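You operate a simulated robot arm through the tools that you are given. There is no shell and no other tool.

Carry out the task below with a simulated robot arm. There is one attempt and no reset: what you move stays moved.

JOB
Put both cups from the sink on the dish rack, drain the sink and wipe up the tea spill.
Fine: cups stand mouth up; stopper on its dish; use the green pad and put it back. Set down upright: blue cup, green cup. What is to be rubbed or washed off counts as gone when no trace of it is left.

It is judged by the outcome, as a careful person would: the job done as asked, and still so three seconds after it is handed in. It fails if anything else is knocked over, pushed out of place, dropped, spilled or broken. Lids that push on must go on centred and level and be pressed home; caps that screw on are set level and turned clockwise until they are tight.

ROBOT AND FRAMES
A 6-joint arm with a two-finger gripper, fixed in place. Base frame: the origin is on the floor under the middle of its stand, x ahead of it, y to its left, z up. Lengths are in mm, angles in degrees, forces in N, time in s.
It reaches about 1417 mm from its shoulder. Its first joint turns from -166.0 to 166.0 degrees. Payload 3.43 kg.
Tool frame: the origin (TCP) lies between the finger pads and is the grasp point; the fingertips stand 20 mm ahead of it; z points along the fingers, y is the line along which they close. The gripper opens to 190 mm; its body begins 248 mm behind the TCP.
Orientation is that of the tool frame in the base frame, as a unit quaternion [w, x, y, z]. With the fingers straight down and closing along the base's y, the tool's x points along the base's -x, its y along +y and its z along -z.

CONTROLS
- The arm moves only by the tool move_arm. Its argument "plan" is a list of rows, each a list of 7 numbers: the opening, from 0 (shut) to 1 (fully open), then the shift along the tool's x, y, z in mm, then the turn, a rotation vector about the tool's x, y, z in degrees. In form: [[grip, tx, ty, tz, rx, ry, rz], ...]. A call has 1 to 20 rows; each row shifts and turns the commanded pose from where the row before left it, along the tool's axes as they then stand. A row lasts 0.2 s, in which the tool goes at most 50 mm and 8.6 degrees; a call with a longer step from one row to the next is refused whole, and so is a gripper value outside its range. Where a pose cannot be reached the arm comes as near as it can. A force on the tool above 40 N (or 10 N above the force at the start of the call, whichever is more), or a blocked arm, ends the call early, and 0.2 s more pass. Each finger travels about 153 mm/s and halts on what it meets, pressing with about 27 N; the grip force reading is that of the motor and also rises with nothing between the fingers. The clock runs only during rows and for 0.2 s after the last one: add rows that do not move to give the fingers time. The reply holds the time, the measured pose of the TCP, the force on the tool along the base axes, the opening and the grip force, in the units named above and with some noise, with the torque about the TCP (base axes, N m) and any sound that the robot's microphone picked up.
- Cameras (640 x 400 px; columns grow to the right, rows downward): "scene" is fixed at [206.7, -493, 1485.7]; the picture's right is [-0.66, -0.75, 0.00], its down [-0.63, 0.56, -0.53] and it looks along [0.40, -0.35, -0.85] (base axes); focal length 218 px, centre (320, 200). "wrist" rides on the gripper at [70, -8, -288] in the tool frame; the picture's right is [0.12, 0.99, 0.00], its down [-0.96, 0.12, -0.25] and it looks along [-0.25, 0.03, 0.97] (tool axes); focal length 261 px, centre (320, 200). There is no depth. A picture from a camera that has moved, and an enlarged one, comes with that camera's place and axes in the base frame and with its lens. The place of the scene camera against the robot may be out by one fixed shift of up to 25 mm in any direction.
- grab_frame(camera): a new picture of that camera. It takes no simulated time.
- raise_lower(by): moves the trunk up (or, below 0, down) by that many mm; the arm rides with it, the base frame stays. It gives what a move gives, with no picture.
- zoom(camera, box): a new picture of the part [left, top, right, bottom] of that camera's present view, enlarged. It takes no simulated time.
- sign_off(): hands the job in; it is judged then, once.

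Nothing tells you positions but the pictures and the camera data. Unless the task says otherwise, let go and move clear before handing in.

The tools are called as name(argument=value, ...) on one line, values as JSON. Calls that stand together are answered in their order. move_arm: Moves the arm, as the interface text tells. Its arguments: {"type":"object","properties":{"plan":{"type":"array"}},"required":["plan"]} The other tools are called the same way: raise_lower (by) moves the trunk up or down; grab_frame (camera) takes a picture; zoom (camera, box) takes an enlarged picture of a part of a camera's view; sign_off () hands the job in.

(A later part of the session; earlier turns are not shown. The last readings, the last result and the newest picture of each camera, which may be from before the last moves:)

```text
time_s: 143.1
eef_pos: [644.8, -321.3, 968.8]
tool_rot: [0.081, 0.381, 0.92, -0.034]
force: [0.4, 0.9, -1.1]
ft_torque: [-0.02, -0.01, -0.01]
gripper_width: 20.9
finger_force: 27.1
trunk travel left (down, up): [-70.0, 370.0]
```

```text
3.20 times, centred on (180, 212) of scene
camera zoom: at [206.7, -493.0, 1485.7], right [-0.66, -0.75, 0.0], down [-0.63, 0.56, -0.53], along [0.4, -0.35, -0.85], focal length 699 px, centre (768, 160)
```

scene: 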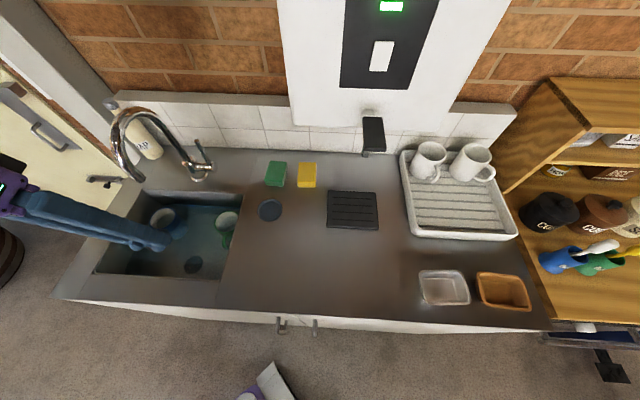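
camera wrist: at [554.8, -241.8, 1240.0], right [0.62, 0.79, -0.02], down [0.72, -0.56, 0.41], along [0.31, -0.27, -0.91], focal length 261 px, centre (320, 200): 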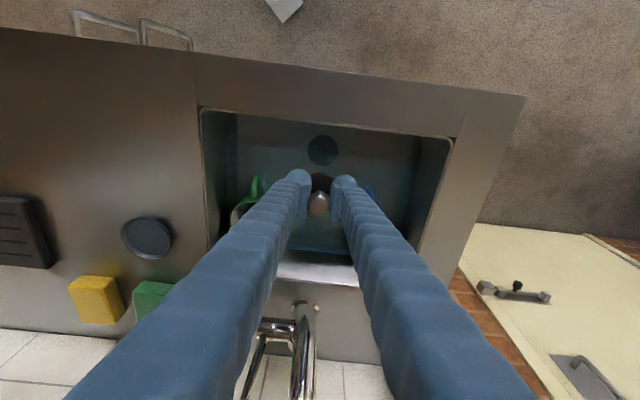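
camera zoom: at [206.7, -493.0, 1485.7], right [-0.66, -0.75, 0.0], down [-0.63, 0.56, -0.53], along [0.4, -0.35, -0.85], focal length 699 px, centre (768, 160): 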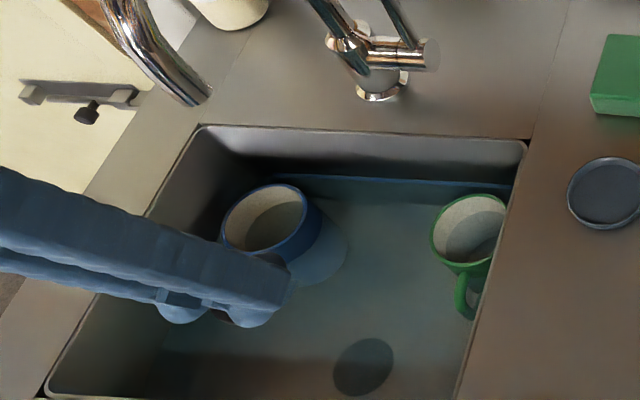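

The stopper is held and the drain is open. I'll carry it right toward its dish.

move_arm(plan=[[0, -2.6, 0, -15, 0, 0, 0], [0, 0, -42.7, 0, 0, 0, 0], [0, 0, -42.7, 0, 0, 0, 0], [0, 0, -42.7, 0, 0, 0, 0], [0, 0, -42.7, 0, 0, 0, 0], [0, 0, -42.7, 0, 0, 0, 0], [0, 0, -42.7, 0, 0, 0, 0], [0, 0, 0, 0, 0, 0, 0]])

move_arm(plan=[[0, -33, 0, 5.8, 0, 0, 0], [0, -33, 0, 5.8, 0, 0, 0], [0, -33, 0, 5.8, 0, 0, 0], [0, 0, 0, 0, 0, 0, 0]])

grab_frame(camera="scene")

zoom(camera="scene", box=[200, 140, 340, 240])

grab_frame(camera="wrist")

```text
time_s: 144.8
eef_pos: [467.3, -503.8, 984.8]
tool_rot: [0.082, 0.381, 0.92, -0.033]
force: [0.2, 0.1, -0.2]
ft_torque: [0.12, -0.06, 0.03]
gripper_width: 21.0
finger_force: 27.8
trunk travel left (down, up): [-70.0, 370.0]
```

```text
time_s: 145.8
eef_pos: [537.4, -575.7, 984.7]
tool_rot: [0.082, 0.381, 0.921, -0.034]
force: [-0.6, -0.4, -1.4]
ft_torque: [0.04, 0.03, 0.04]
gripper_width: 21.0
finger_force: 27.2
trunk travel left (down, up): [-70.0, 370.0]
```

```text
taken
```

scene: 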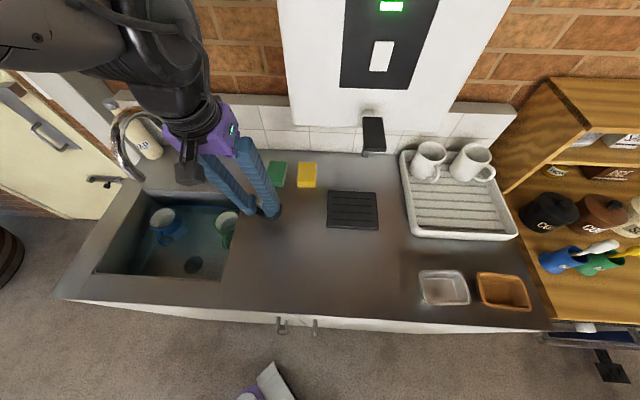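

```text
4.00 times, centred on (270, 190) of scene
camera zoom: at [206.7, -493.0, 1485.7], right [-0.66, -0.75, 0.0], down [-0.63, 0.56, -0.53], along [0.4, -0.35, -0.85], focal length 874 px, centre (520, 240)
```

zoom: 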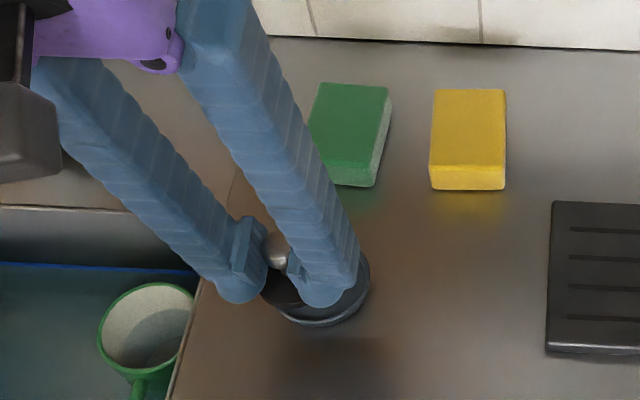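

```text
taken
camera wrist: at [446.5, -496.1, 1255.5], right [0.62, 0.79, -0.02], down [0.72, -0.56, 0.41], along [0.31, -0.27, -0.91], focal length 261 px, centre (320, 200)
```

wrist: 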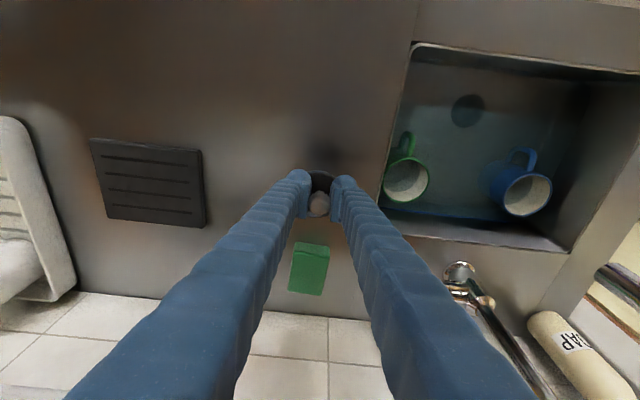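

The stopper is just in front of the dish. I'll move over it and lower part-way.

move_arm(plan=[[0, -31.5, -1, 5.6, 0, 0, 0], [0, 3.5, 0, 19.7, 0, 0, 0], [0, 0, 0, 0, 0, 0, 0]])

zoom(camera="scene", box=[220, 150, 330, 240])

zoom(camera="wrist", box=[270, 140, 370, 240])

```text
time_s: 146.7
eef_pos: [558.9, -598.6, 965.3]
tool_rot: [0.081, 0.382, 0.92, -0.033]
force: [-1.1, -0.2, -0.8]
ft_torque: [0.02, -0.05, 0.02]
gripper_width: 21.0
finger_force: 26.9
trunk travel left (down, up): [-70.0, 370.0]
```

```text
4.44 times, centred on (275, 195) of scene
camera zoom: at [206.7, -493.0, 1485.7], right [-0.66, -0.75, 0.0], down [-0.63, 0.56, -0.53], along [0.4, -0.35, -0.85], focal length 971 px, centre (520, 222)
```

zoom: 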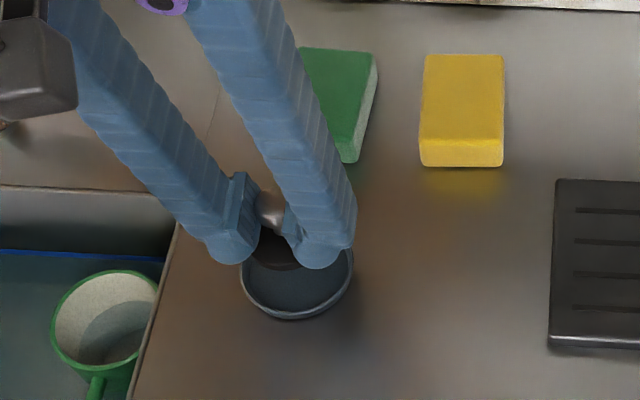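

```text
4.00 times, centred on (320, 190) of wrist
camera zoom: at [466.7, -518.5, 1235.2], right [0.62, 0.79, -0.02], down [0.72, -0.56, 0.41], along [0.31, -0.27, -0.91], focal length 1043 px, centre (320, 240)
```

zoom: 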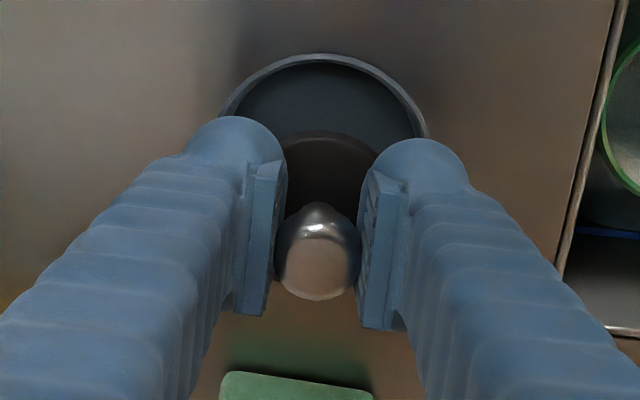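

The stopper is about 4 mm behind the dish centre. I'll correct that, then lower in small steps watching the force.

move_arm(plan=[[0, 3.9, 0.3, -0.7, 0, 0, 0], [0, 0.7, 0, 3.9, 0, 0, 0], [0, 0.7, 0, 3.9, 0, 0, 0], [0, 0.7, 0, 3.9, 0, 0, 0], [0, 0, 0, 0, 0, 0, 0]])

zoom(camera="scene", box=[220, 150, 330, 240])

zoom(camera="wrist", box=[270, 140, 370, 240])

```text
time_s: 147.8
eef_pos: [555.3, -593.4, 953.5]
tool_rot: [0.081, 0.381, 0.92, -0.034]
force: [0.6, 0.2, -0.8]
ft_torque: [0.02, 0.06, 0.03]
gripper_width: 21.1
finger_force: 26.8
trunk travel left (down, up): [-70.0, 370.0]
```

```text
4.44 times, centred on (275, 195) of scene
camera zoom: at [206.7, -493.0, 1485.7], right [-0.66, -0.75, 0.0], down [-0.63, 0.56, -0.53], along [0.4, -0.35, -0.85], focal length 971 px, centre (520, 222)
```

zoom: 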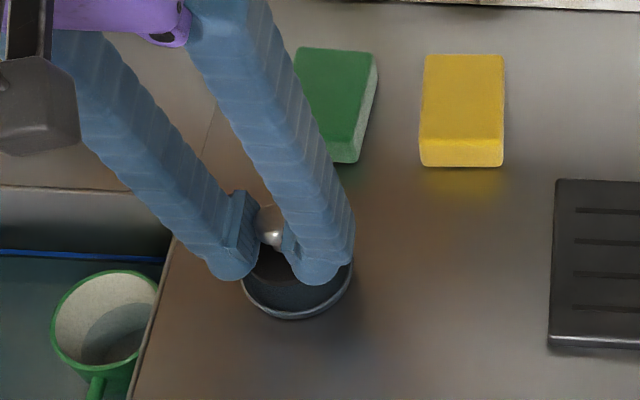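

```text
4.00 times, centred on (320, 190) of wrist
camera zoom: at [464.2, -513.4, 1223.9], right [0.62, 0.79, -0.02], down [0.72, -0.56, 0.41], along [0.31, -0.27, -0.91], focal length 1043 px, centre (320, 240)
```

zoom: 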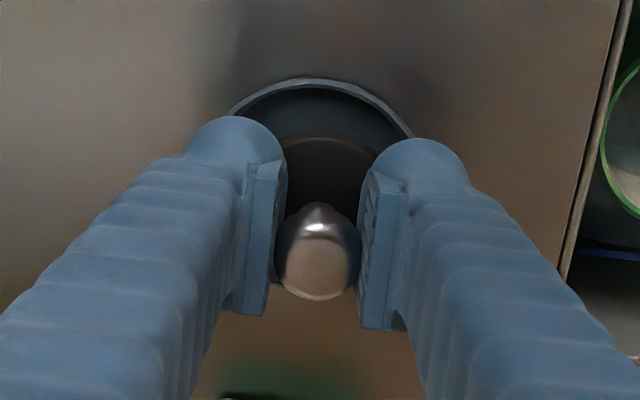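

Nearly concentric. Shifting 3 mm right and continuing down in small steps.

move_arm(plan=[[0, 0, -3, 0, 0, 0, 0], [0, 0.6, 0, 3, 0, 0, 0], [0, 0.6, 0, 3, 0, 0, 0], [0, 0, 0, 0, 0, 0, 0]])

move_arm(plan=[[0, 0.6, 0, 3, 0, 0, 0], [0, 0.6, 0, 3, 0, 0, 0], [0, 0, 0, 0, 0, 0, 0]])

zoom(camera="scene", box=[220, 150, 330, 240])

```text
time_s: 148.8
eef_pos: [553.3, -595.9, 947.1]
tool_rot: [0.081, 0.381, 0.92, -0.034]
force: [-0.7, -0.5, -1.2]
ft_torque: [-0.01, 0.06, -0.02]
gripper_width: 20.8
finger_force: 27.2
trunk travel left (down, up): [-70.0, 370.0]
```

```text
time_s: 149.7
eef_pos: [552.2, -596.6, 940.9]
tool_rot: [0.082, 0.381, 0.92, -0.034]
force: [0.4, 0.7, -1.1]
ft_torque: [0.02, -0.02, -0.04]
gripper_width: 21.0
finger_force: 26.8
trunk travel left (down, up): [-70.0, 370.0]
```

```text
4.44 times, centred on (275, 195) of scene
camera zoom: at [206.7, -493.0, 1485.7], right [-0.66, -0.75, 0.0], down [-0.63, 0.56, -0.53], along [0.4, -0.35, -0.85], focal length 971 px, centre (520, 222)
```

zoom: 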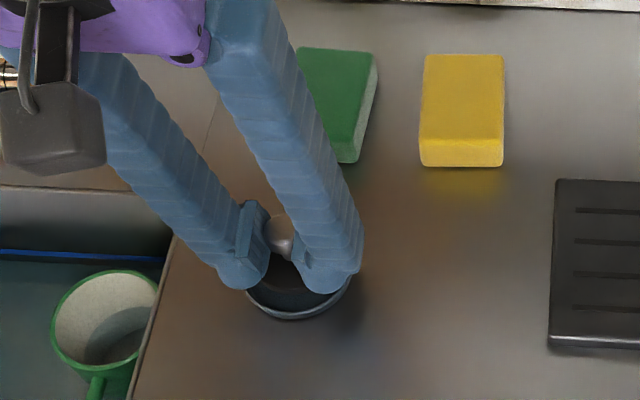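

No contact yet. Continuing.

move_arm(plan=[[0, 0.5, 0, 3, 0, 0, 0], [0, 0, 0, 0, 0, 0, 0]])

move_arm(plan=[[0, 0.5, 0, 3, 0, 0, 0], [0, 0, 0, 0, 0, 0, 0]])

zoom(camera="wrist", box=[270, 140, 370, 240])

zoom(camera="scene", box=[240, 170, 310, 230])

```text
time_s: 150.2
eef_pos: [553.8, -596.4, 937.3]
tool_rot: [0.082, 0.382, 0.92, -0.034]
force: [0.3, -0.7, -0.4]
ft_torque: [0.03, 0.01, 0.01]
gripper_width: 21.0
finger_force: 27.2
trunk travel left (down, up): [-70.0, 370.0]
```

```text
time_s: 150.8
eef_pos: [552.7, -596.2, 934.4]
tool_rot: [0.081, 0.381, 0.92, -0.033]
force: [-0.4, -0.9, -0.1]
ft_torque: [0.02, -0.01, 0.03]
gripper_width: 20.8
finger_force: 26.6
trunk travel left (down, up): [-70.0, 370.0]
```

```text
4.00 times, centred on (320, 190) of wrist
camera zoom: at [462.1, -516.1, 1205.9], right [0.62, 0.79, -0.02], down [0.72, -0.56, 0.41], along [0.31, -0.27, -0.91], focal length 1043 px, centre (320, 240)
```

zoom: 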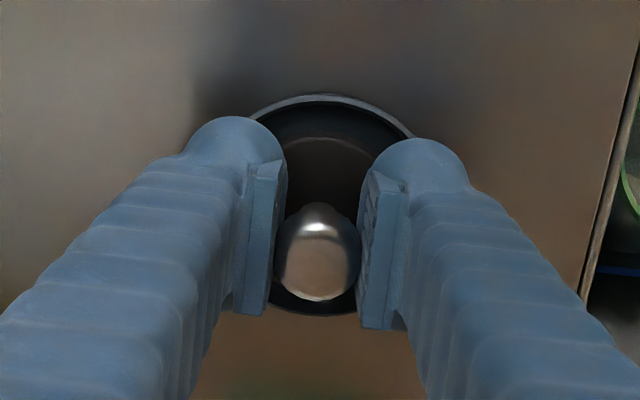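

```text
6.67 times, centred on (275, 200) of scene
camera zoom: at [206.7, -493.0, 1485.7], right [-0.66, -0.75, 0.0], down [-0.63, 0.56, -0.53], along [0.4, -0.35, -0.85], focal length 1457 px, centre (620, 200)
```

zoom: 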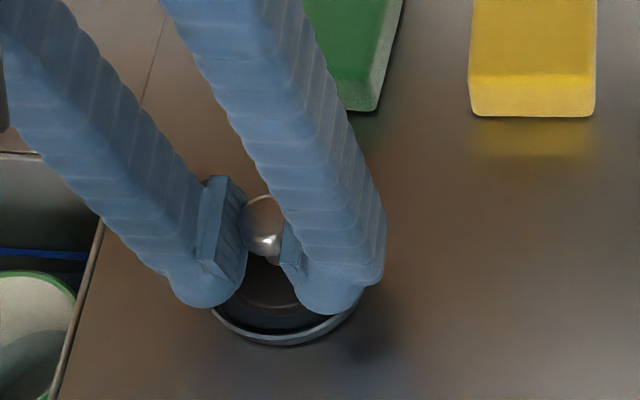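

Well centred over the dish. A few more millimetres down.

move_arm(plan=[[0, 0.5, 0, 2.5, 0, 0, 0], [0, 0, 0, 0, 0, 0, 0]])

move_arm(plan=[[0, 0.4, 0, 2, 0, 0, 0], [0, 0, 0, 0, 0, 0, 0]])

move_arm(plan=[[0, 0.4, 0, 2, 0, 0, 0], [0, 0, 0, 0, 0, 0, 0]])

```text
time_s: 151.4
eef_pos: [553.7, -596.1, 932.3]
tool_rot: [0.081, 0.381, 0.92, -0.034]
force: [0.3, -0.7, -0.1]
ft_torque: [0.03, 0.03, 0.0]
gripper_width: 20.6
finger_force: 27.1
trunk travel left (down, up): [-70.0, 370.0]
```

```text
time_s: 152.1
eef_pos: [552.9, -596.9, 931.8]
tool_rot: [0.082, 0.382, 0.92, -0.033]
force: [0.5, -1.0, -0.5]
ft_torque: [0.02, 0.0, -0.01]
gripper_width: 20.9
finger_force: 27.0
trunk travel left (down, up): [-70.0, 370.0]
```

```text
time_s: 152.7
eef_pos: [553.2, -596.6, 929.1]
tool_rot: [0.081, 0.381, 0.92, -0.033]
force: [-0.5, -0.2, -0.4]
ft_torque: [0.03, 0.02, -0.02]
gripper_width: 20.9
finger_force: 26.9
trunk travel left (down, up): [-70.0, 370.0]
```

Still no contact. Slowly further, watching fingertip clearance to the dish rim.

move_arm(plan=[[0, 0.3, 0, 1.5, 0, 0, 0], [0, 0, 0, 0, 0, 0, 0]])

move_arm(plan=[[0, 0.3, 0, 1.5, 0, 0, 0], [0, 0, 0, 0, 0, 0, 0]])

zoom(camera="scene", box=[240, 170, 310, 230])

zoom(camera="wrist", box=[290, 160, 350, 220])

```text
time_s: 153.2
eef_pos: [552.3, -596.0, 928.3]
tool_rot: [0.081, 0.382, 0.92, -0.034]
force: [-0.2, 1.3, -1.4]
ft_torque: [0.02, -0.02, -0.01]
gripper_width: 20.9
finger_force: 27.4
trunk travel left (down, up): [-70.0, 370.0]
```

```text
time_s: 153.8
eef_pos: [553.0, -596.1, 926.8]
tool_rot: [0.082, 0.382, 0.92, -0.034]
force: [0.8, 1.4, 3.3]
ft_torque: [0.05, -0.05, 0.0]
gripper_width: 20.8
finger_force: 26.6
trunk travel left (down, up): [-70.0, 370.0]
```

```text
6.67 times, centred on (275, 200) of scene
camera zoom: at [206.7, -493.0, 1485.7], right [-0.66, -0.75, 0.0], down [-0.63, 0.56, -0.53], along [0.4, -0.35, -0.85], focal length 1457 px, centre (620, 200)
```

zoom: 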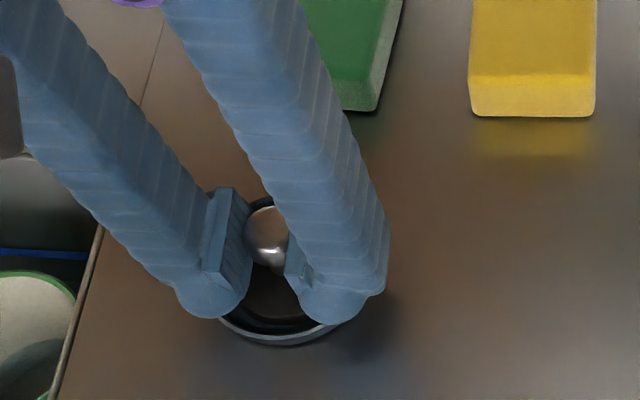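

```text
6.67 times, centred on (320, 190) of wrist
camera zoom: at [461.6, -516.0, 1197.2], right [0.62, 0.79, -0.02], down [0.72, -0.56, 0.41], along [0.31, -0.27, -0.91], focal length 1738 px, centre (320, 267)
```

zoom: 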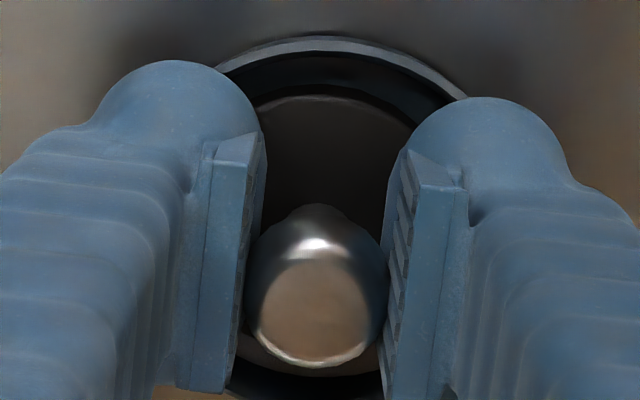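

Contact at 3 N, so the stopper is resting in the dish. I'll open just enough to free the knob and lift away.

move_arm(plan=[[0.05, -0.2, 0, -1, 0, 0, 0], [0.12, 0, 0, 0, 0, 0, 0], [0.16, 0, 0, 0, 0, 0, 0], [0.16, 0, 0, 0, 0, 0, 0]])

zoom(camera="wrist", box=[270, 140, 370, 240])

zoom(camera="scene", box=[240, 170, 310, 230])

```text
time_s: 154.8
eef_pos: [552.0, -595.5, 926.5]
tool_rot: [0.082, 0.381, 0.92, -0.034]
force: [0.2, 0.2, 0.1]
ft_torque: [0.03, -0.02, -0.01]
gripper_width: 30.5
finger_force: 0.0
trunk travel left (down, up): [-70.0, 370.0]
```

```text
4.00 times, centred on (320, 190) of wrist
camera zoom: at [461.9, -516.0, 1197.5], right [0.62, 0.79, -0.02], down [0.72, -0.56, 0.41], along [0.31, -0.27, -0.91], focal length 1043 px, centre (320, 240)
```

zoom: 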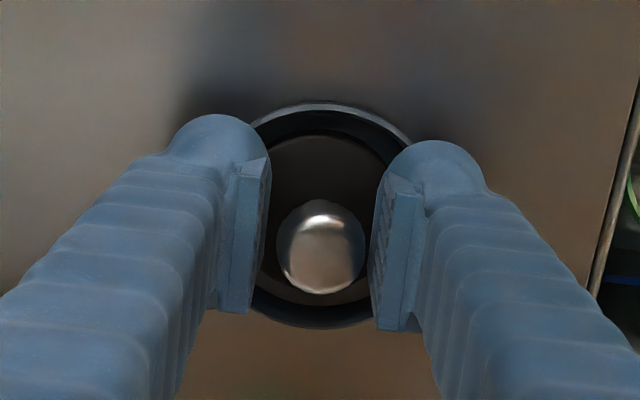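

```text
6.67 times, centred on (275, 200) of scene
camera zoom: at [206.7, -493.0, 1485.7], right [-0.66, -0.75, 0.0], down [-0.63, 0.56, -0.53], along [0.4, -0.35, -0.85], focal length 1457 px, centre (620, 200)
```

zoom: 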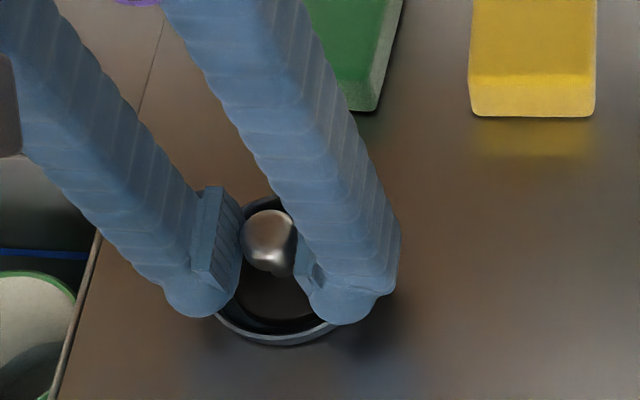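

Released: the stopper stands in the dish. Lifting straight off and checking.

move_arm(plan=[[0.16, -1.7, 0, -9.8, 0, 0, 0], [0.16, -3.5, 0, -19.7, 0, 0, 0], [0.16, -7, 0, -39.4, 0, 0, 0], [0.16, 39, 0, -7, 0, 0, 0], [0.16, 39, 0, -7, 0, 0, 0], [0.16, 0, 0, 0, 0, 0, 0]])

grab_frame(camera="scene")

zoom(camera="scene", box=[240, 170, 310, 230])

zoom(camera="scene", box=[80, 170, 280, 295])

```text
time_s: 156.2
eef_pos: [495.2, -540.1, 996.3]
tool_rot: [0.082, 0.381, 0.92, -0.034]
force: [0.2, -0.1, -0.2]
ft_torque: [-0.08, -0.01, -0.01]
gripper_width: 30.2
finger_force: 0.1
trunk travel left (down, up): [-70.0, 370.0]
```

```text
taken
```

scene: 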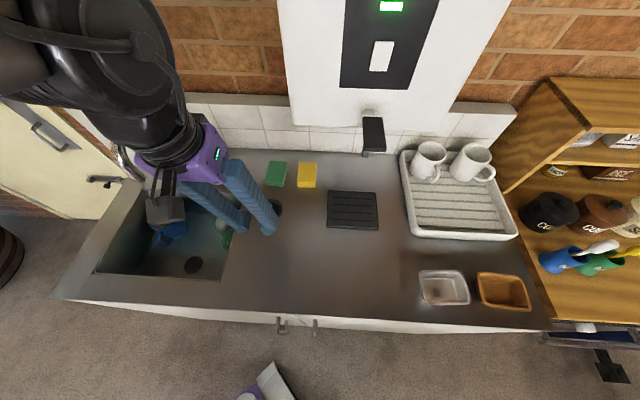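

```text
6.67 times, centred on (275, 200) of scene
camera zoom: at [206.7, -493.0, 1485.7], right [-0.66, -0.75, 0.0], down [-0.63, 0.56, -0.53], along [0.4, -0.35, -0.85], focal length 1457 px, centre (620, 200)
```

zoom: 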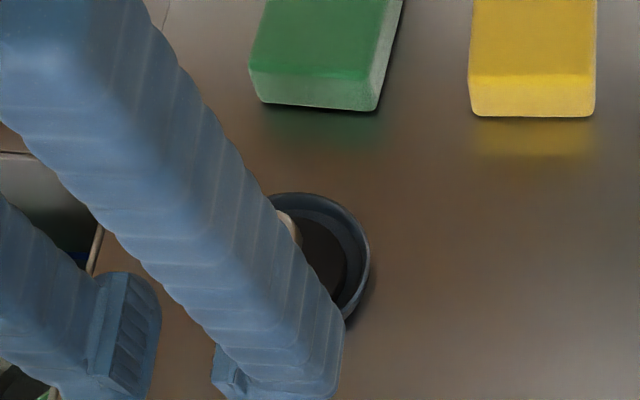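

```text
3.20 times, centred on (180, 232) of scene
camera zoom: at [206.7, -493.0, 1485.7], right [-0.66, -0.75, 0.0], down [-0.63, 0.56, -0.53], along [0.4, -0.35, -0.85], focal length 699 px, centre (768, 96)
```

zoom: 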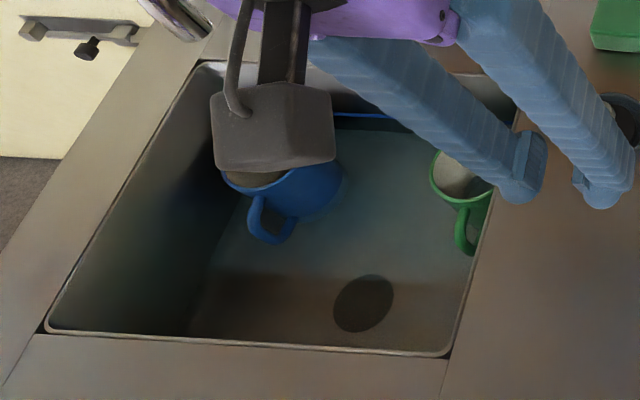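

The stopper is standing on its dish and the sink is draining. Next is the green cup. I'll pinch its rim from the front-left with one finger inside, so I'll straighten the tool, turn the yaw and lean the body away from the spout.

move_arm(plan=[[0.16, 0, 0, 0, 0, 5, 0], [0.16, 0, 0, 0, 0, 5, 0], [0.2, 0, 0, 0, 0, 0, -7.5], [0.2, 0, 0, 0, 0, 0, -7.5], [0.2, 0, 0, 0, 0, 0, -7.5], [0.2, 0, 0, 0, 0, 0, -7.5], [0.2, 0, 0, 0, 0, 0, -7.5], [0.2, 0, 0, 0, 0, 0, -7.5], [0.2, 0, 0, 0, 0, -5, 0], [0.2, 0, 0, 0, 0, -5, 0], [0.2, 0, 0, 0, 0, 0, 0]])

grab_frame(camera="wrist")

grab_frame(camera="scene")

```text
time_s: 158.7
eef_pos: [495.7, -539.4, 996.7]
tool_rot: [0.089, 0.0, 0.996, -0.001]
force: [-0.2, 0.1, -0.2]
ft_torque: [0.01, -0.01, -0.03]
gripper_width: 38.0
finger_force: 0.1
trunk travel left (down, up): [-70.0, 370.0]
```

```text
taken
camera wrist: at [376.3, -546.7, 1266.9], right [-0.12, 0.99, -0.02], down [0.9, 0.12, 0.41], along [0.41, 0.03, -0.91], focal length 261 px, centre (320, 200)
```

wrist: 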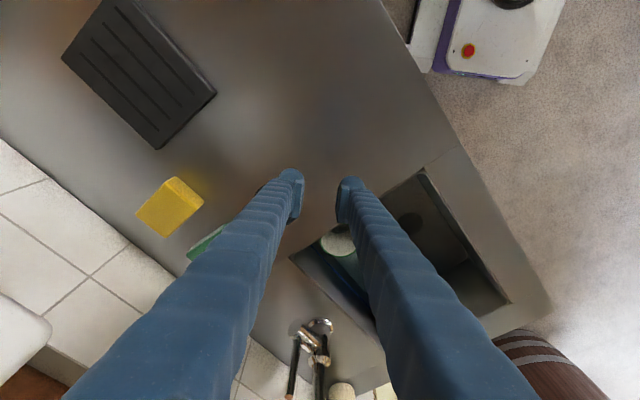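

```text
taken
```

scene: 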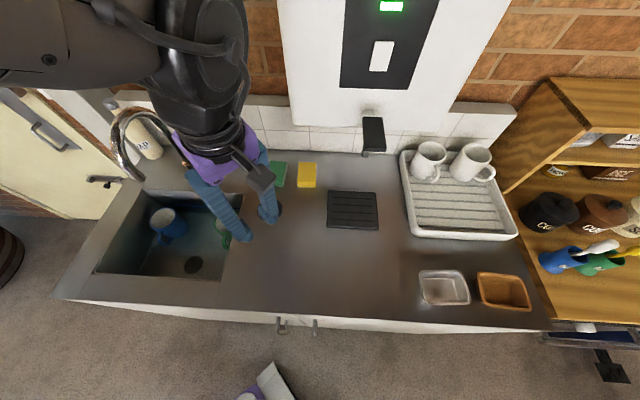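

The sink looks drained. I'll approach above the green cup and measure it from close up.

move_arm(plan=[[0.19, -35, 23, 6, 0, 0, 0], [0.19, -35, 23, 6, 0, 0, 0], [0.19, -30, 23, 11, 0, 0, 0], [0.19, 0, 0, 0, 0, 0, 0]])

grab_frame(camera="wrist")

zoom(camera="wrist", box=[240, 140, 420, 320])

zoom(camera="scene", box=[80, 120, 300, 290])

```text
time_s: 159.7
eef_pos: [599.4, -469.1, 990.0]
tool_rot: [0.088, 0.001, 0.996, -0.001]
force: [-0.3, -0.4, 0.6]
ft_torque: [-0.04, 0.06, -0.03]
gripper_width: 36.2
finger_force: 0.1
trunk travel left (down, up): [-70.0, 370.0]
```

```text
taken
camera wrist: at [479.6, -475.8, 1260.6], right [-0.12, 0.99, -0.02], down [0.9, 0.12, 0.41], along [0.41, 0.03, -0.91], focal length 261 px, centre (320, 200)
```

wrist: 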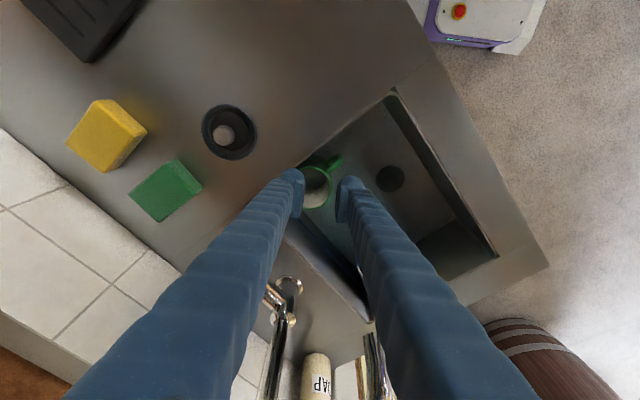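

```text
2.22 times, centred on (330, 230) of wrist
camera zoom: at [479.6, -475.8, 1260.6], right [-0.12, 0.99, -0.02], down [0.9, 0.12, 0.41], along [0.41, 0.03, -0.91], focal length 579 px, centre (298, 133)
```

zoom: 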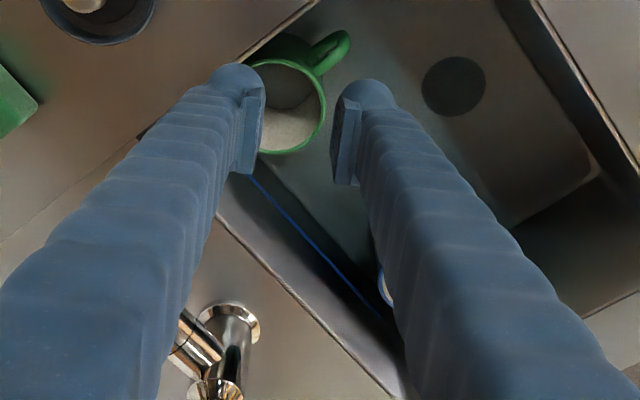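

```text
2.35 times, centred on (190, 205) of scene
camera zoom: at [206.7, -493.0, 1485.7], right [-0.66, -0.75, 0.0], down [-0.63, 0.56, -0.53], along [0.4, -0.35, -0.85], focal length 514 px, centre (626, 188)
```

zoom: 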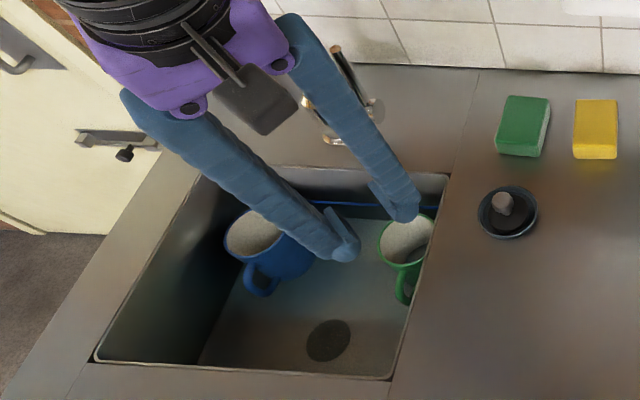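

The dish and stopper look right and the sink is draining. Moving directly above the green cup's front-left rim for a closer look.

move_arm(plan=[[0.19, -12.1, 8.5, 30.9, 0, 0, 0], [0.19, -12.1, 8.5, 30.9, 0, 0, 0], [0.19, -12.1, 8.5, 30.9, 0, 0, 0], [0.19, 0, 0, 0, 0, 0, 0]])

zoom(camera="wrist", box=[240, 120, 400, 260])

zoom(camera="scene", box=[80, 120, 300, 290])

```text
time_s: 160.7
eef_pos: [651.3, -443.2, 902.4]
tool_rot: [0.088, 0.0, 0.996, -0.002]
force: [0.3, -0.9, -0.8]
ft_torque: [0.0, 0.08, 0.03]
gripper_width: 35.9
finger_force: 0.0
trunk travel left (down, up): [-70.0, 370.0]
```

```text
2.86 times, centred on (320, 190) of wrist
camera zoom: at [532.4, -450.2, 1173.6], right [-0.12, 0.99, -0.02], down [0.9, 0.12, 0.41], along [0.41, 0.03, -0.91], focal length 745 px, centre (320, 229)
```

zoom: 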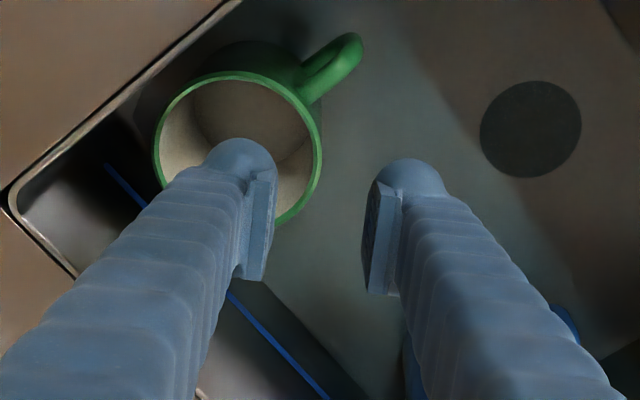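

```text
2.35 times, centred on (190, 205) of scene
camera zoom: at [206.7, -493.0, 1485.7], right [-0.66, -0.75, 0.0], down [-0.63, 0.56, -0.53], along [0.4, -0.35, -0.85], focal length 514 px, centre (626, 188)
```

zoom: 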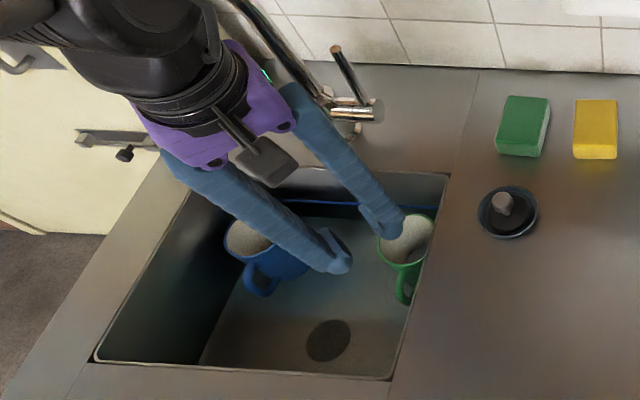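

The inner finger is over the middle of the green cup and the outer one over free floor. Descending in steps.

move_arm(plan=[[0.19, 3.5, -1, 19.7, 0, 0, 0], [0.19, 3.5, -1, 19.7, 0, 0, 0], [0.19, 3.5, -1, 19.7, 0, 0, 0], [0.19, 0, 0, 0, 0, 0, 0]])

zoom(camera="wrist", box=[240, 120, 400, 260])

zoom(camera="scene", box=[80, 80, 300, 250])

```text
time_s: 161.7
eef_pos: [651.2, -448.0, 845.1]
tool_rot: [0.088, -0.001, 0.996, -0.001]
force: [0.0, 0.5, -1.2]
ft_torque: [0.01, 0.03, 0.02]
gripper_width: 36.0
finger_force: 0.1
trunk travel left (down, up): [-70.0, 370.0]
```

```text
2.86 times, centred on (320, 190) of wrist
camera zoom: at [531.3, -455.0, 1116.2], right [-0.12, 0.99, -0.02], down [0.9, 0.12, 0.41], along [0.41, 0.03, -0.91], focal length 745 px, centre (320, 229)
```

zoom: 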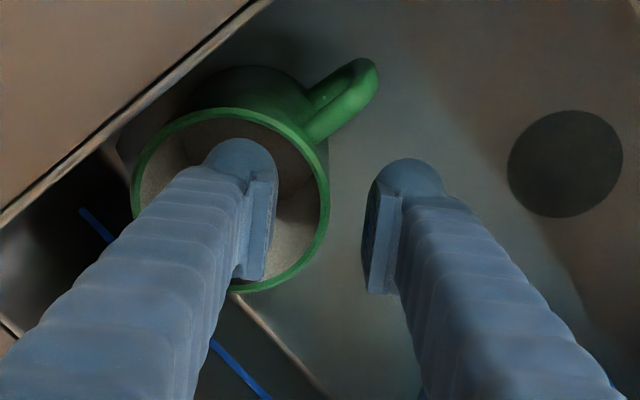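

```text
2.35 times, centred on (190, 165) of scene
camera zoom: at [206.7, -493.0, 1485.7], right [-0.66, -0.75, 0.0], down [-0.63, 0.56, -0.53], along [0.4, -0.35, -0.85], focal length 514 px, centre (626, 282)
```

zoom: 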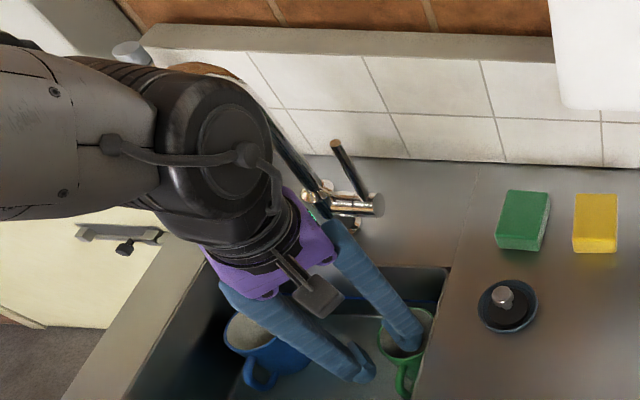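

Well placed: the inner finger is inside and the outer outside with even gaps. Down the last 33 mm, then close.

move_arm(plan=[[0.19, 2.9, 0, 16.2, 0, 0, 0], [0.19, 2.9, 0, 16.2, 0, 0, 0], [0.19, 0, 0, 0, 0, 0, 0]])

zoom(camera="wrist", box=[240, 120, 400, 260])

move_arm(plan=[[0.1, 0, 0, 0, 0, 0, 0], [0, 0, 0, 0, 0, 0, 0], [0, 0, 0, 0, 0, 0, 0], [0, 0, 0, 0, 0, 0, 0]])

zoom(camera="wrist", box=[240, 120, 400, 260])

```text
time_s: 162.4
eef_pos: [650.1, -446.0, 812.3]
tool_rot: [0.088, 0.0, 0.996, -0.001]
force: [0.4, 0.1, 0.3]
ft_torque: [0.05, 0.02, -0.02]
gripper_width: 36.1
finger_force: 0.0
trunk travel left (down, up): [-70.0, 370.0]
```

```text
2.86 times, centred on (320, 190) of wrist
camera zoom: at [531.5, -453.6, 1083.8], right [-0.12, 0.99, -0.02], down [0.9, 0.12, 0.41], along [0.41, 0.03, -0.91], focal length 745 px, centre (320, 229)
```

zoom: 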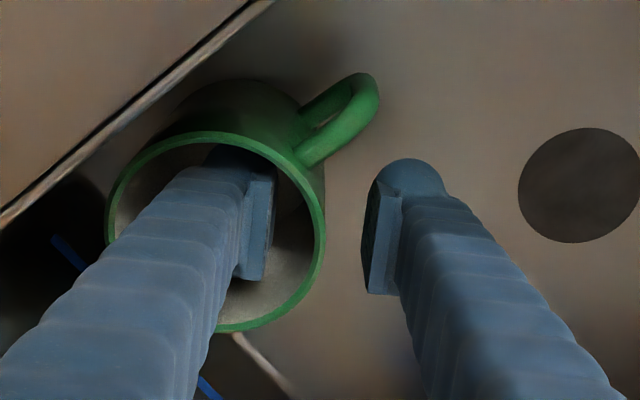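

```text
time_s: 163.4
eef_pos: [650.7, -445.7, 813.2]
tool_rot: [0.088, 0.0, 0.996, -0.001]
force: [0.6, -0.5, 0.2]
ft_torque: [0.16, -0.03, 0.0]
gripper_width: 7.2
finger_force: 27.0
trunk travel left (down, up): [-70.0, 370.0]
```

```text
2.86 times, centred on (320, 190) of wrist
camera zoom: at [531.5, -453.5, 1084.0], right [-0.12, 0.99, -0.02], down [0.9, 0.12, 0.41], along [0.41, 0.03, -0.91], focal length 745 px, centre (320, 229)
```

zoom: 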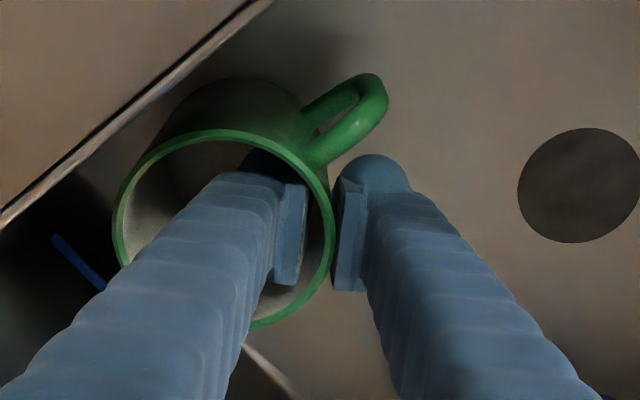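

The rim is pinched (7 mm). Lifting a little to test the grip.

move_arm(plan=[[0, -0.9, 0, -4.9, 0, 0, 0], [0, -1.7, 0, -9.8, 0, 0, 0], [0, 0, 0, 0, 0, 0, 0]])

zoom(camera="wrist", box=[240, 120, 400, 260])

zoom(camera="scene", box=[150, 180, 270, 270])

```text
time_s: 164.2
eef_pos: [651.1, -447.6, 828.9]
tool_rot: [0.088, 0.0, 0.996, -0.001]
force: [-0.3, 0.0, -3.4]
ft_torque: [0.1, -0.04, -0.01]
gripper_width: 6.9
finger_force: 27.3
trunk travel left (down, up): [-70.0, 370.0]
```

```text
2.86 times, centred on (320, 190) of wrist
camera zoom: at [531.4, -454.1, 1099.8], right [-0.12, 0.99, -0.02], down [0.9, 0.12, 0.41], along [0.41, 0.03, -0.91], focal length 745 px, centre (320, 229)
```

zoom: 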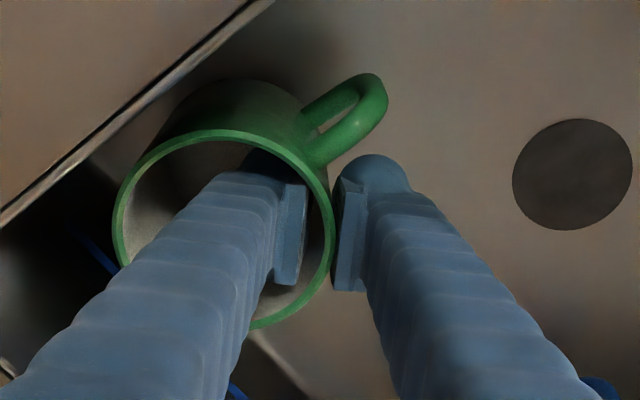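

```text
4.44 times, centred on (210, 225) of scene
camera zoom: at [206.7, -493.0, 1485.7], right [-0.66, -0.75, 0.0], down [-0.63, 0.56, -0.53], along [0.4, -0.35, -0.85], focal length 971 px, centre (809, 89)
```

zoom: 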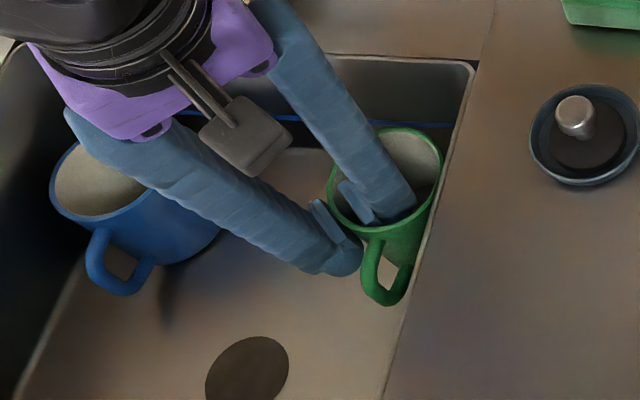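

The grip holds and the cup stays upright. Lifting it clear of the sink.

move_arm(plan=[[0, -3.5, 0, -19.7, 0, 0, 0], [0, -5.2, 0, -29.5, 0, 0, 0], [0, -6.3, 0, -35.5, 0, 0, 0], [0, -6.3, 0, -35.5, 0, 0, 0], [0, -6.3, 0, -35.5, 0, 0, 0], [0, 0, 0, 0, 0, 0, 0]])

grab_frame(camera="scene")

zoom(camera="wrist", box=[240, 120, 400, 260])

```text
time_s: 165.7
eef_pos: [650.6, -448.7, 987.3]
tool_rot: [0.088, 0.0, 0.996, 0.0]
force: [0.7, -0.2, -3.7]
ft_torque: [0.05, -0.01, -0.03]
gripper_width: 7.1
finger_force: 27.7
trunk travel left (down, up): [-70.0, 370.0]
```

```text
taken
```

scene: 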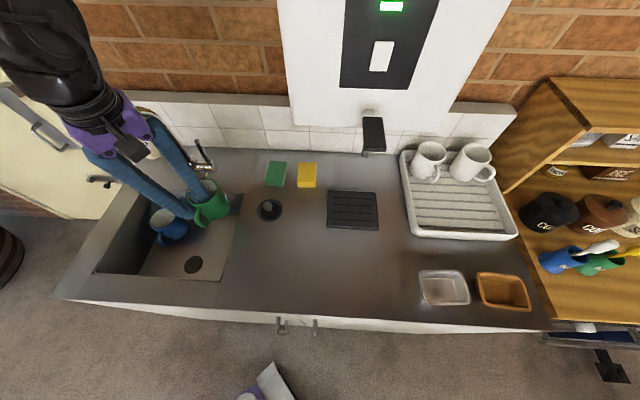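

```text
2.86 times, centred on (320, 190) of wrist
camera zoom: at [531.8, -455.6, 1258.0], right [-0.12, 0.99, -0.02], down [0.9, 0.12, 0.41], along [0.41, 0.03, -0.91], focal length 745 px, centre (320, 229)
```

zoom: 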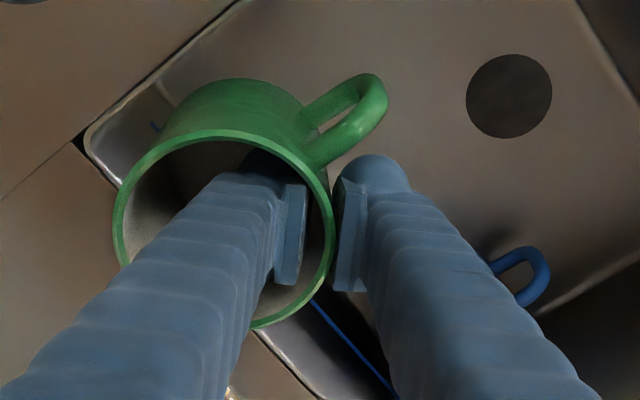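

The cup is clear of the sink and level. I'll raise the trunk for clearance over everything on the counter, then carry it along the front toward the rack.

raise_lower(by=65)

move_arm(plan=[[0, 23.2, 23.6, -4.1, 0, 0, 0], [0, 23.2, 23.6, -4.1, 0, 0, 0], [0, 23.2, 23.6, -4.1, 0, 0, 0], [0, 28, -28.3, -4.9, 0, 0, 0], [0, 28, -28.3, -4.9, 0, 0, 0], [0, 28, -28.3, -4.9, 0, 0, 0], [0, 28, -28.3, -4.9, 0, 0, 0], [0, 28, -28.3, -4.9, 0, 0, 0], [0, 28, -28.3, -4.9, 0, 0, 0], [0, 0, 0, 0, 0, 0, 0]])

grab_frame(camera="scene")

zoom(camera="wrist", box=[240, 120, 400, 260])

```text
time_s: 166.7
eef_pos: [651.1, -449.2, 1052.2]
tool_rot: [0.088, 0.0, 0.996, 0.0]
force: [0.2, -0.1, -2.7]
ft_torque: [0.11, -0.03, 0.01]
gripper_width: 7.3
finger_force: 27.9
trunk travel left (down, up): [-135.0, 305.0]
```

```text
time_s: 168.9
eef_pos: [409.3, -547.5, 1050.6]
tool_rot: [0.088, -0.002, 0.996, 0.0]
force: [-0.2, -0.6, -3.8]
ft_torque: [0.17, -0.06, 0.02]
gripper_width: 6.9
finger_force: 27.3
trunk travel left (down, up): [-135.0, 305.0]
```

```text
taken
```

scene: 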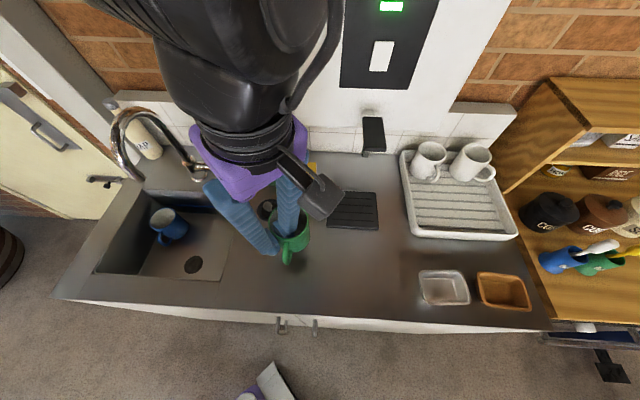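

```text
2.86 times, centred on (320, 190) of wrist
camera zoom: at [290.0, -555.9, 1321.8], right [-0.12, 0.99, -0.02], down [0.9, 0.12, 0.41], along [0.41, 0.03, -0.91], focal length 745 px, centre (320, 229)
```

zoom: 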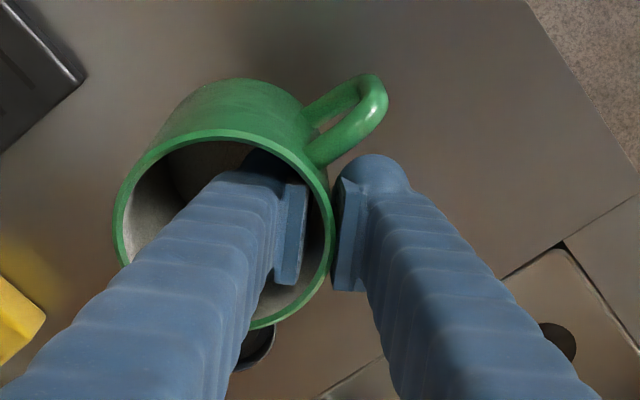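

The cup is riding level. Continuing right along the counter front.

move_arm(plan=[[0, 30.4, -30.8, -5.4, 0, 0, 0], [0, 30.4, -30.8, -5.4, 0, 0, 0], [0, 30.4, -30.8, -5.4, 0, 0, 0], [0, 30.4, -30.8, -5.4, 0, 0, 0], [0, 30.4, -30.8, -5.4, 0, 0, 0], [0, 30.4, -30.8, -5.4, 0, 0, 0], [0, 0, 0, 0, 0, 0, 0]])

grab_frame(camera="scene")

grab_frame(camera="wrist")

```text
time_s: 170.5
eef_pos: [225.9, -737.3, 1051.7]
tool_rot: [0.089, -0.002, 0.996, 0.001]
force: [-0.9, -1.1, -3.9]
ft_torque: [0.22, -0.03, -0.01]
gripper_width: 7.1
finger_force: 27.6
trunk travel left (down, up): [-135.0, 305.0]
```

```text
taken
```

scene: 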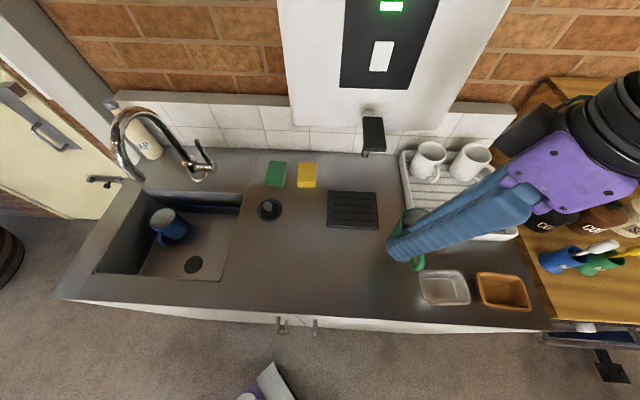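

```text
taken
camera wrist: at [106.2, -743.4, 1322.6], right [-0.12, 0.99, -0.02], down [0.9, 0.12, 0.41], along [0.41, 0.03, -0.91], focal length 261 px, centre (320, 200)
```

wrist: 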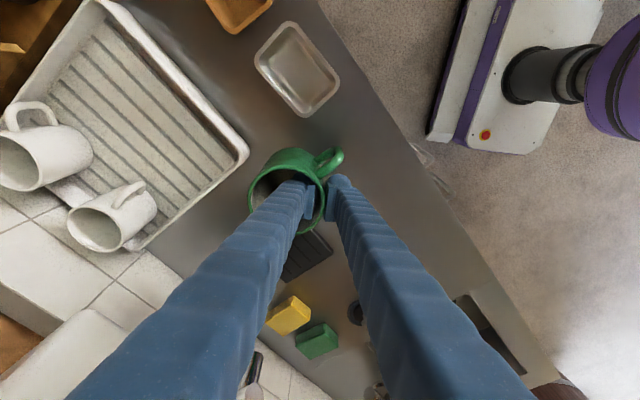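

Everything is clear. Continuing to in front of the rack's right half.

move_arm(plan=[[0, 30.1, -30.5, -5.3, 0, 0, 0], [0, 30.1, -30.5, -5.3, 0, 0, 0], [0, 30.1, -30.5, -5.3, 0, 0, 0], [0, 30.1, -30.5, -5.3, 0, 0, 0], [0, 30.1, -30.5, -5.3, 0, 0, 0], [0, 30.1, -30.5, -5.3, 0, 0, 0], [0, 0, 0, 0, 0, 0, 0]])

grab_frame(camera="wrist")

grab_frame(camera="scene")

```text
time_s: 172.1
eef_pos: [40.9, -916.6, 1048.6]
tool_rot: [0.089, 0.0, 0.996, 0.0]
force: [-1.1, -0.3, -4.7]
ft_torque: [0.23, -0.06, 0.06]
gripper_width: 7.1
finger_force: 26.8
trunk travel left (down, up): [-135.0, 305.0]
```

```text
taken
camera wrist: at [-79.4, -924.2, 1319.0], right [-0.12, 0.99, -0.02], down [0.9, 0.12, 0.41], along [0.41, 0.03, -0.91], focal length 261 px, centre (320, 200)
```

wrist: 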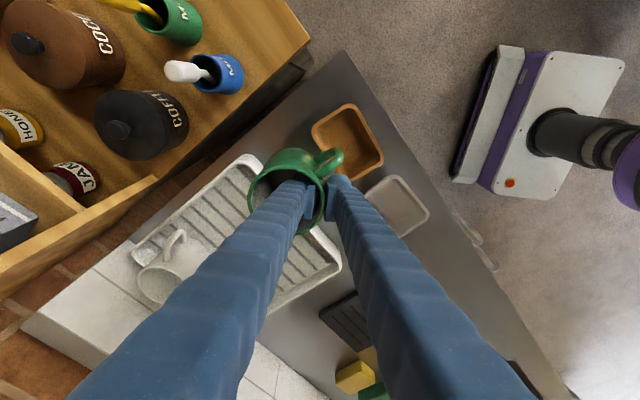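

```text
taken
```

scene: 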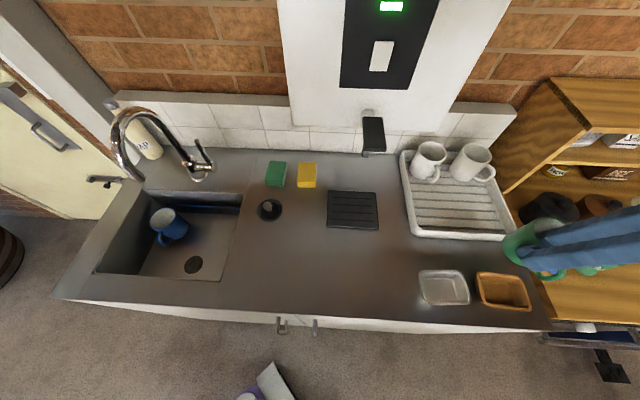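

In front of the rack. Moving back over its free front strip.

move_arm(plan=[[0, -27.2, -25.2, 4.8, 0, 0, 0], [0, -27.2, -25.2, 4.8, 0, 0, 0], [0, -27.2, -25.2, 4.8, 0, 0, 0], [0, -27.2, -25.2, 4.8, 0, 0, 0], [0, 0, 0, 0, 0, 0, 0]])

grab_frame(camera="wrist")

zoom(camera="scene", box=[370, 120, 560, 250])

```text
time_s: 173.3
eef_pos: [139.0, -962.0, 1037.6]
tool_rot: [0.088, 0.0, 0.996, 0.0]
force: [0.3, 0.2, -3.2]
ft_torque: [0.11, 0.04, 0.03]
gripper_width: 6.7
finger_force: 26.8
out of reach, approached as far as the arm can: row 2, 3, 4
trunk travel left (down, up): [-135.0, 305.0]
```

```text
taken
camera wrist: at [20.0, -968.7, 1308.0], right [-0.12, 0.99, -0.02], down [0.9, 0.12, 0.41], along [0.41, 0.03, -0.91], focal length 261 px, centre (320, 200)
```

wrist: 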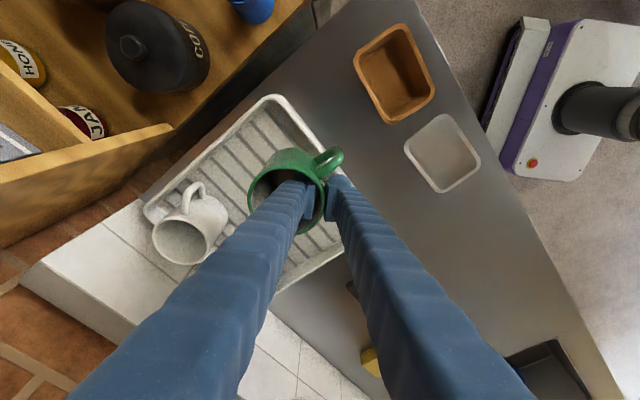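

```text
3.08 times, centred on (465, 185) of scene
camera zoom: at [206.7, -493.0, 1485.7], right [-0.66, -0.75, 0.0], down [-0.63, 0.56, -0.53], along [0.4, -0.35, -0.85], focal length 672 px, centre (-126, 246)
```

zoom: 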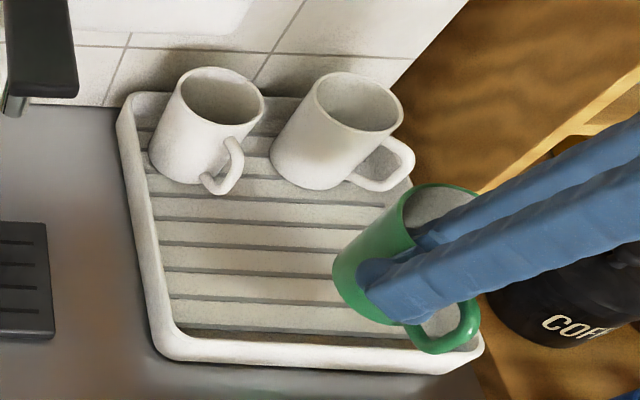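

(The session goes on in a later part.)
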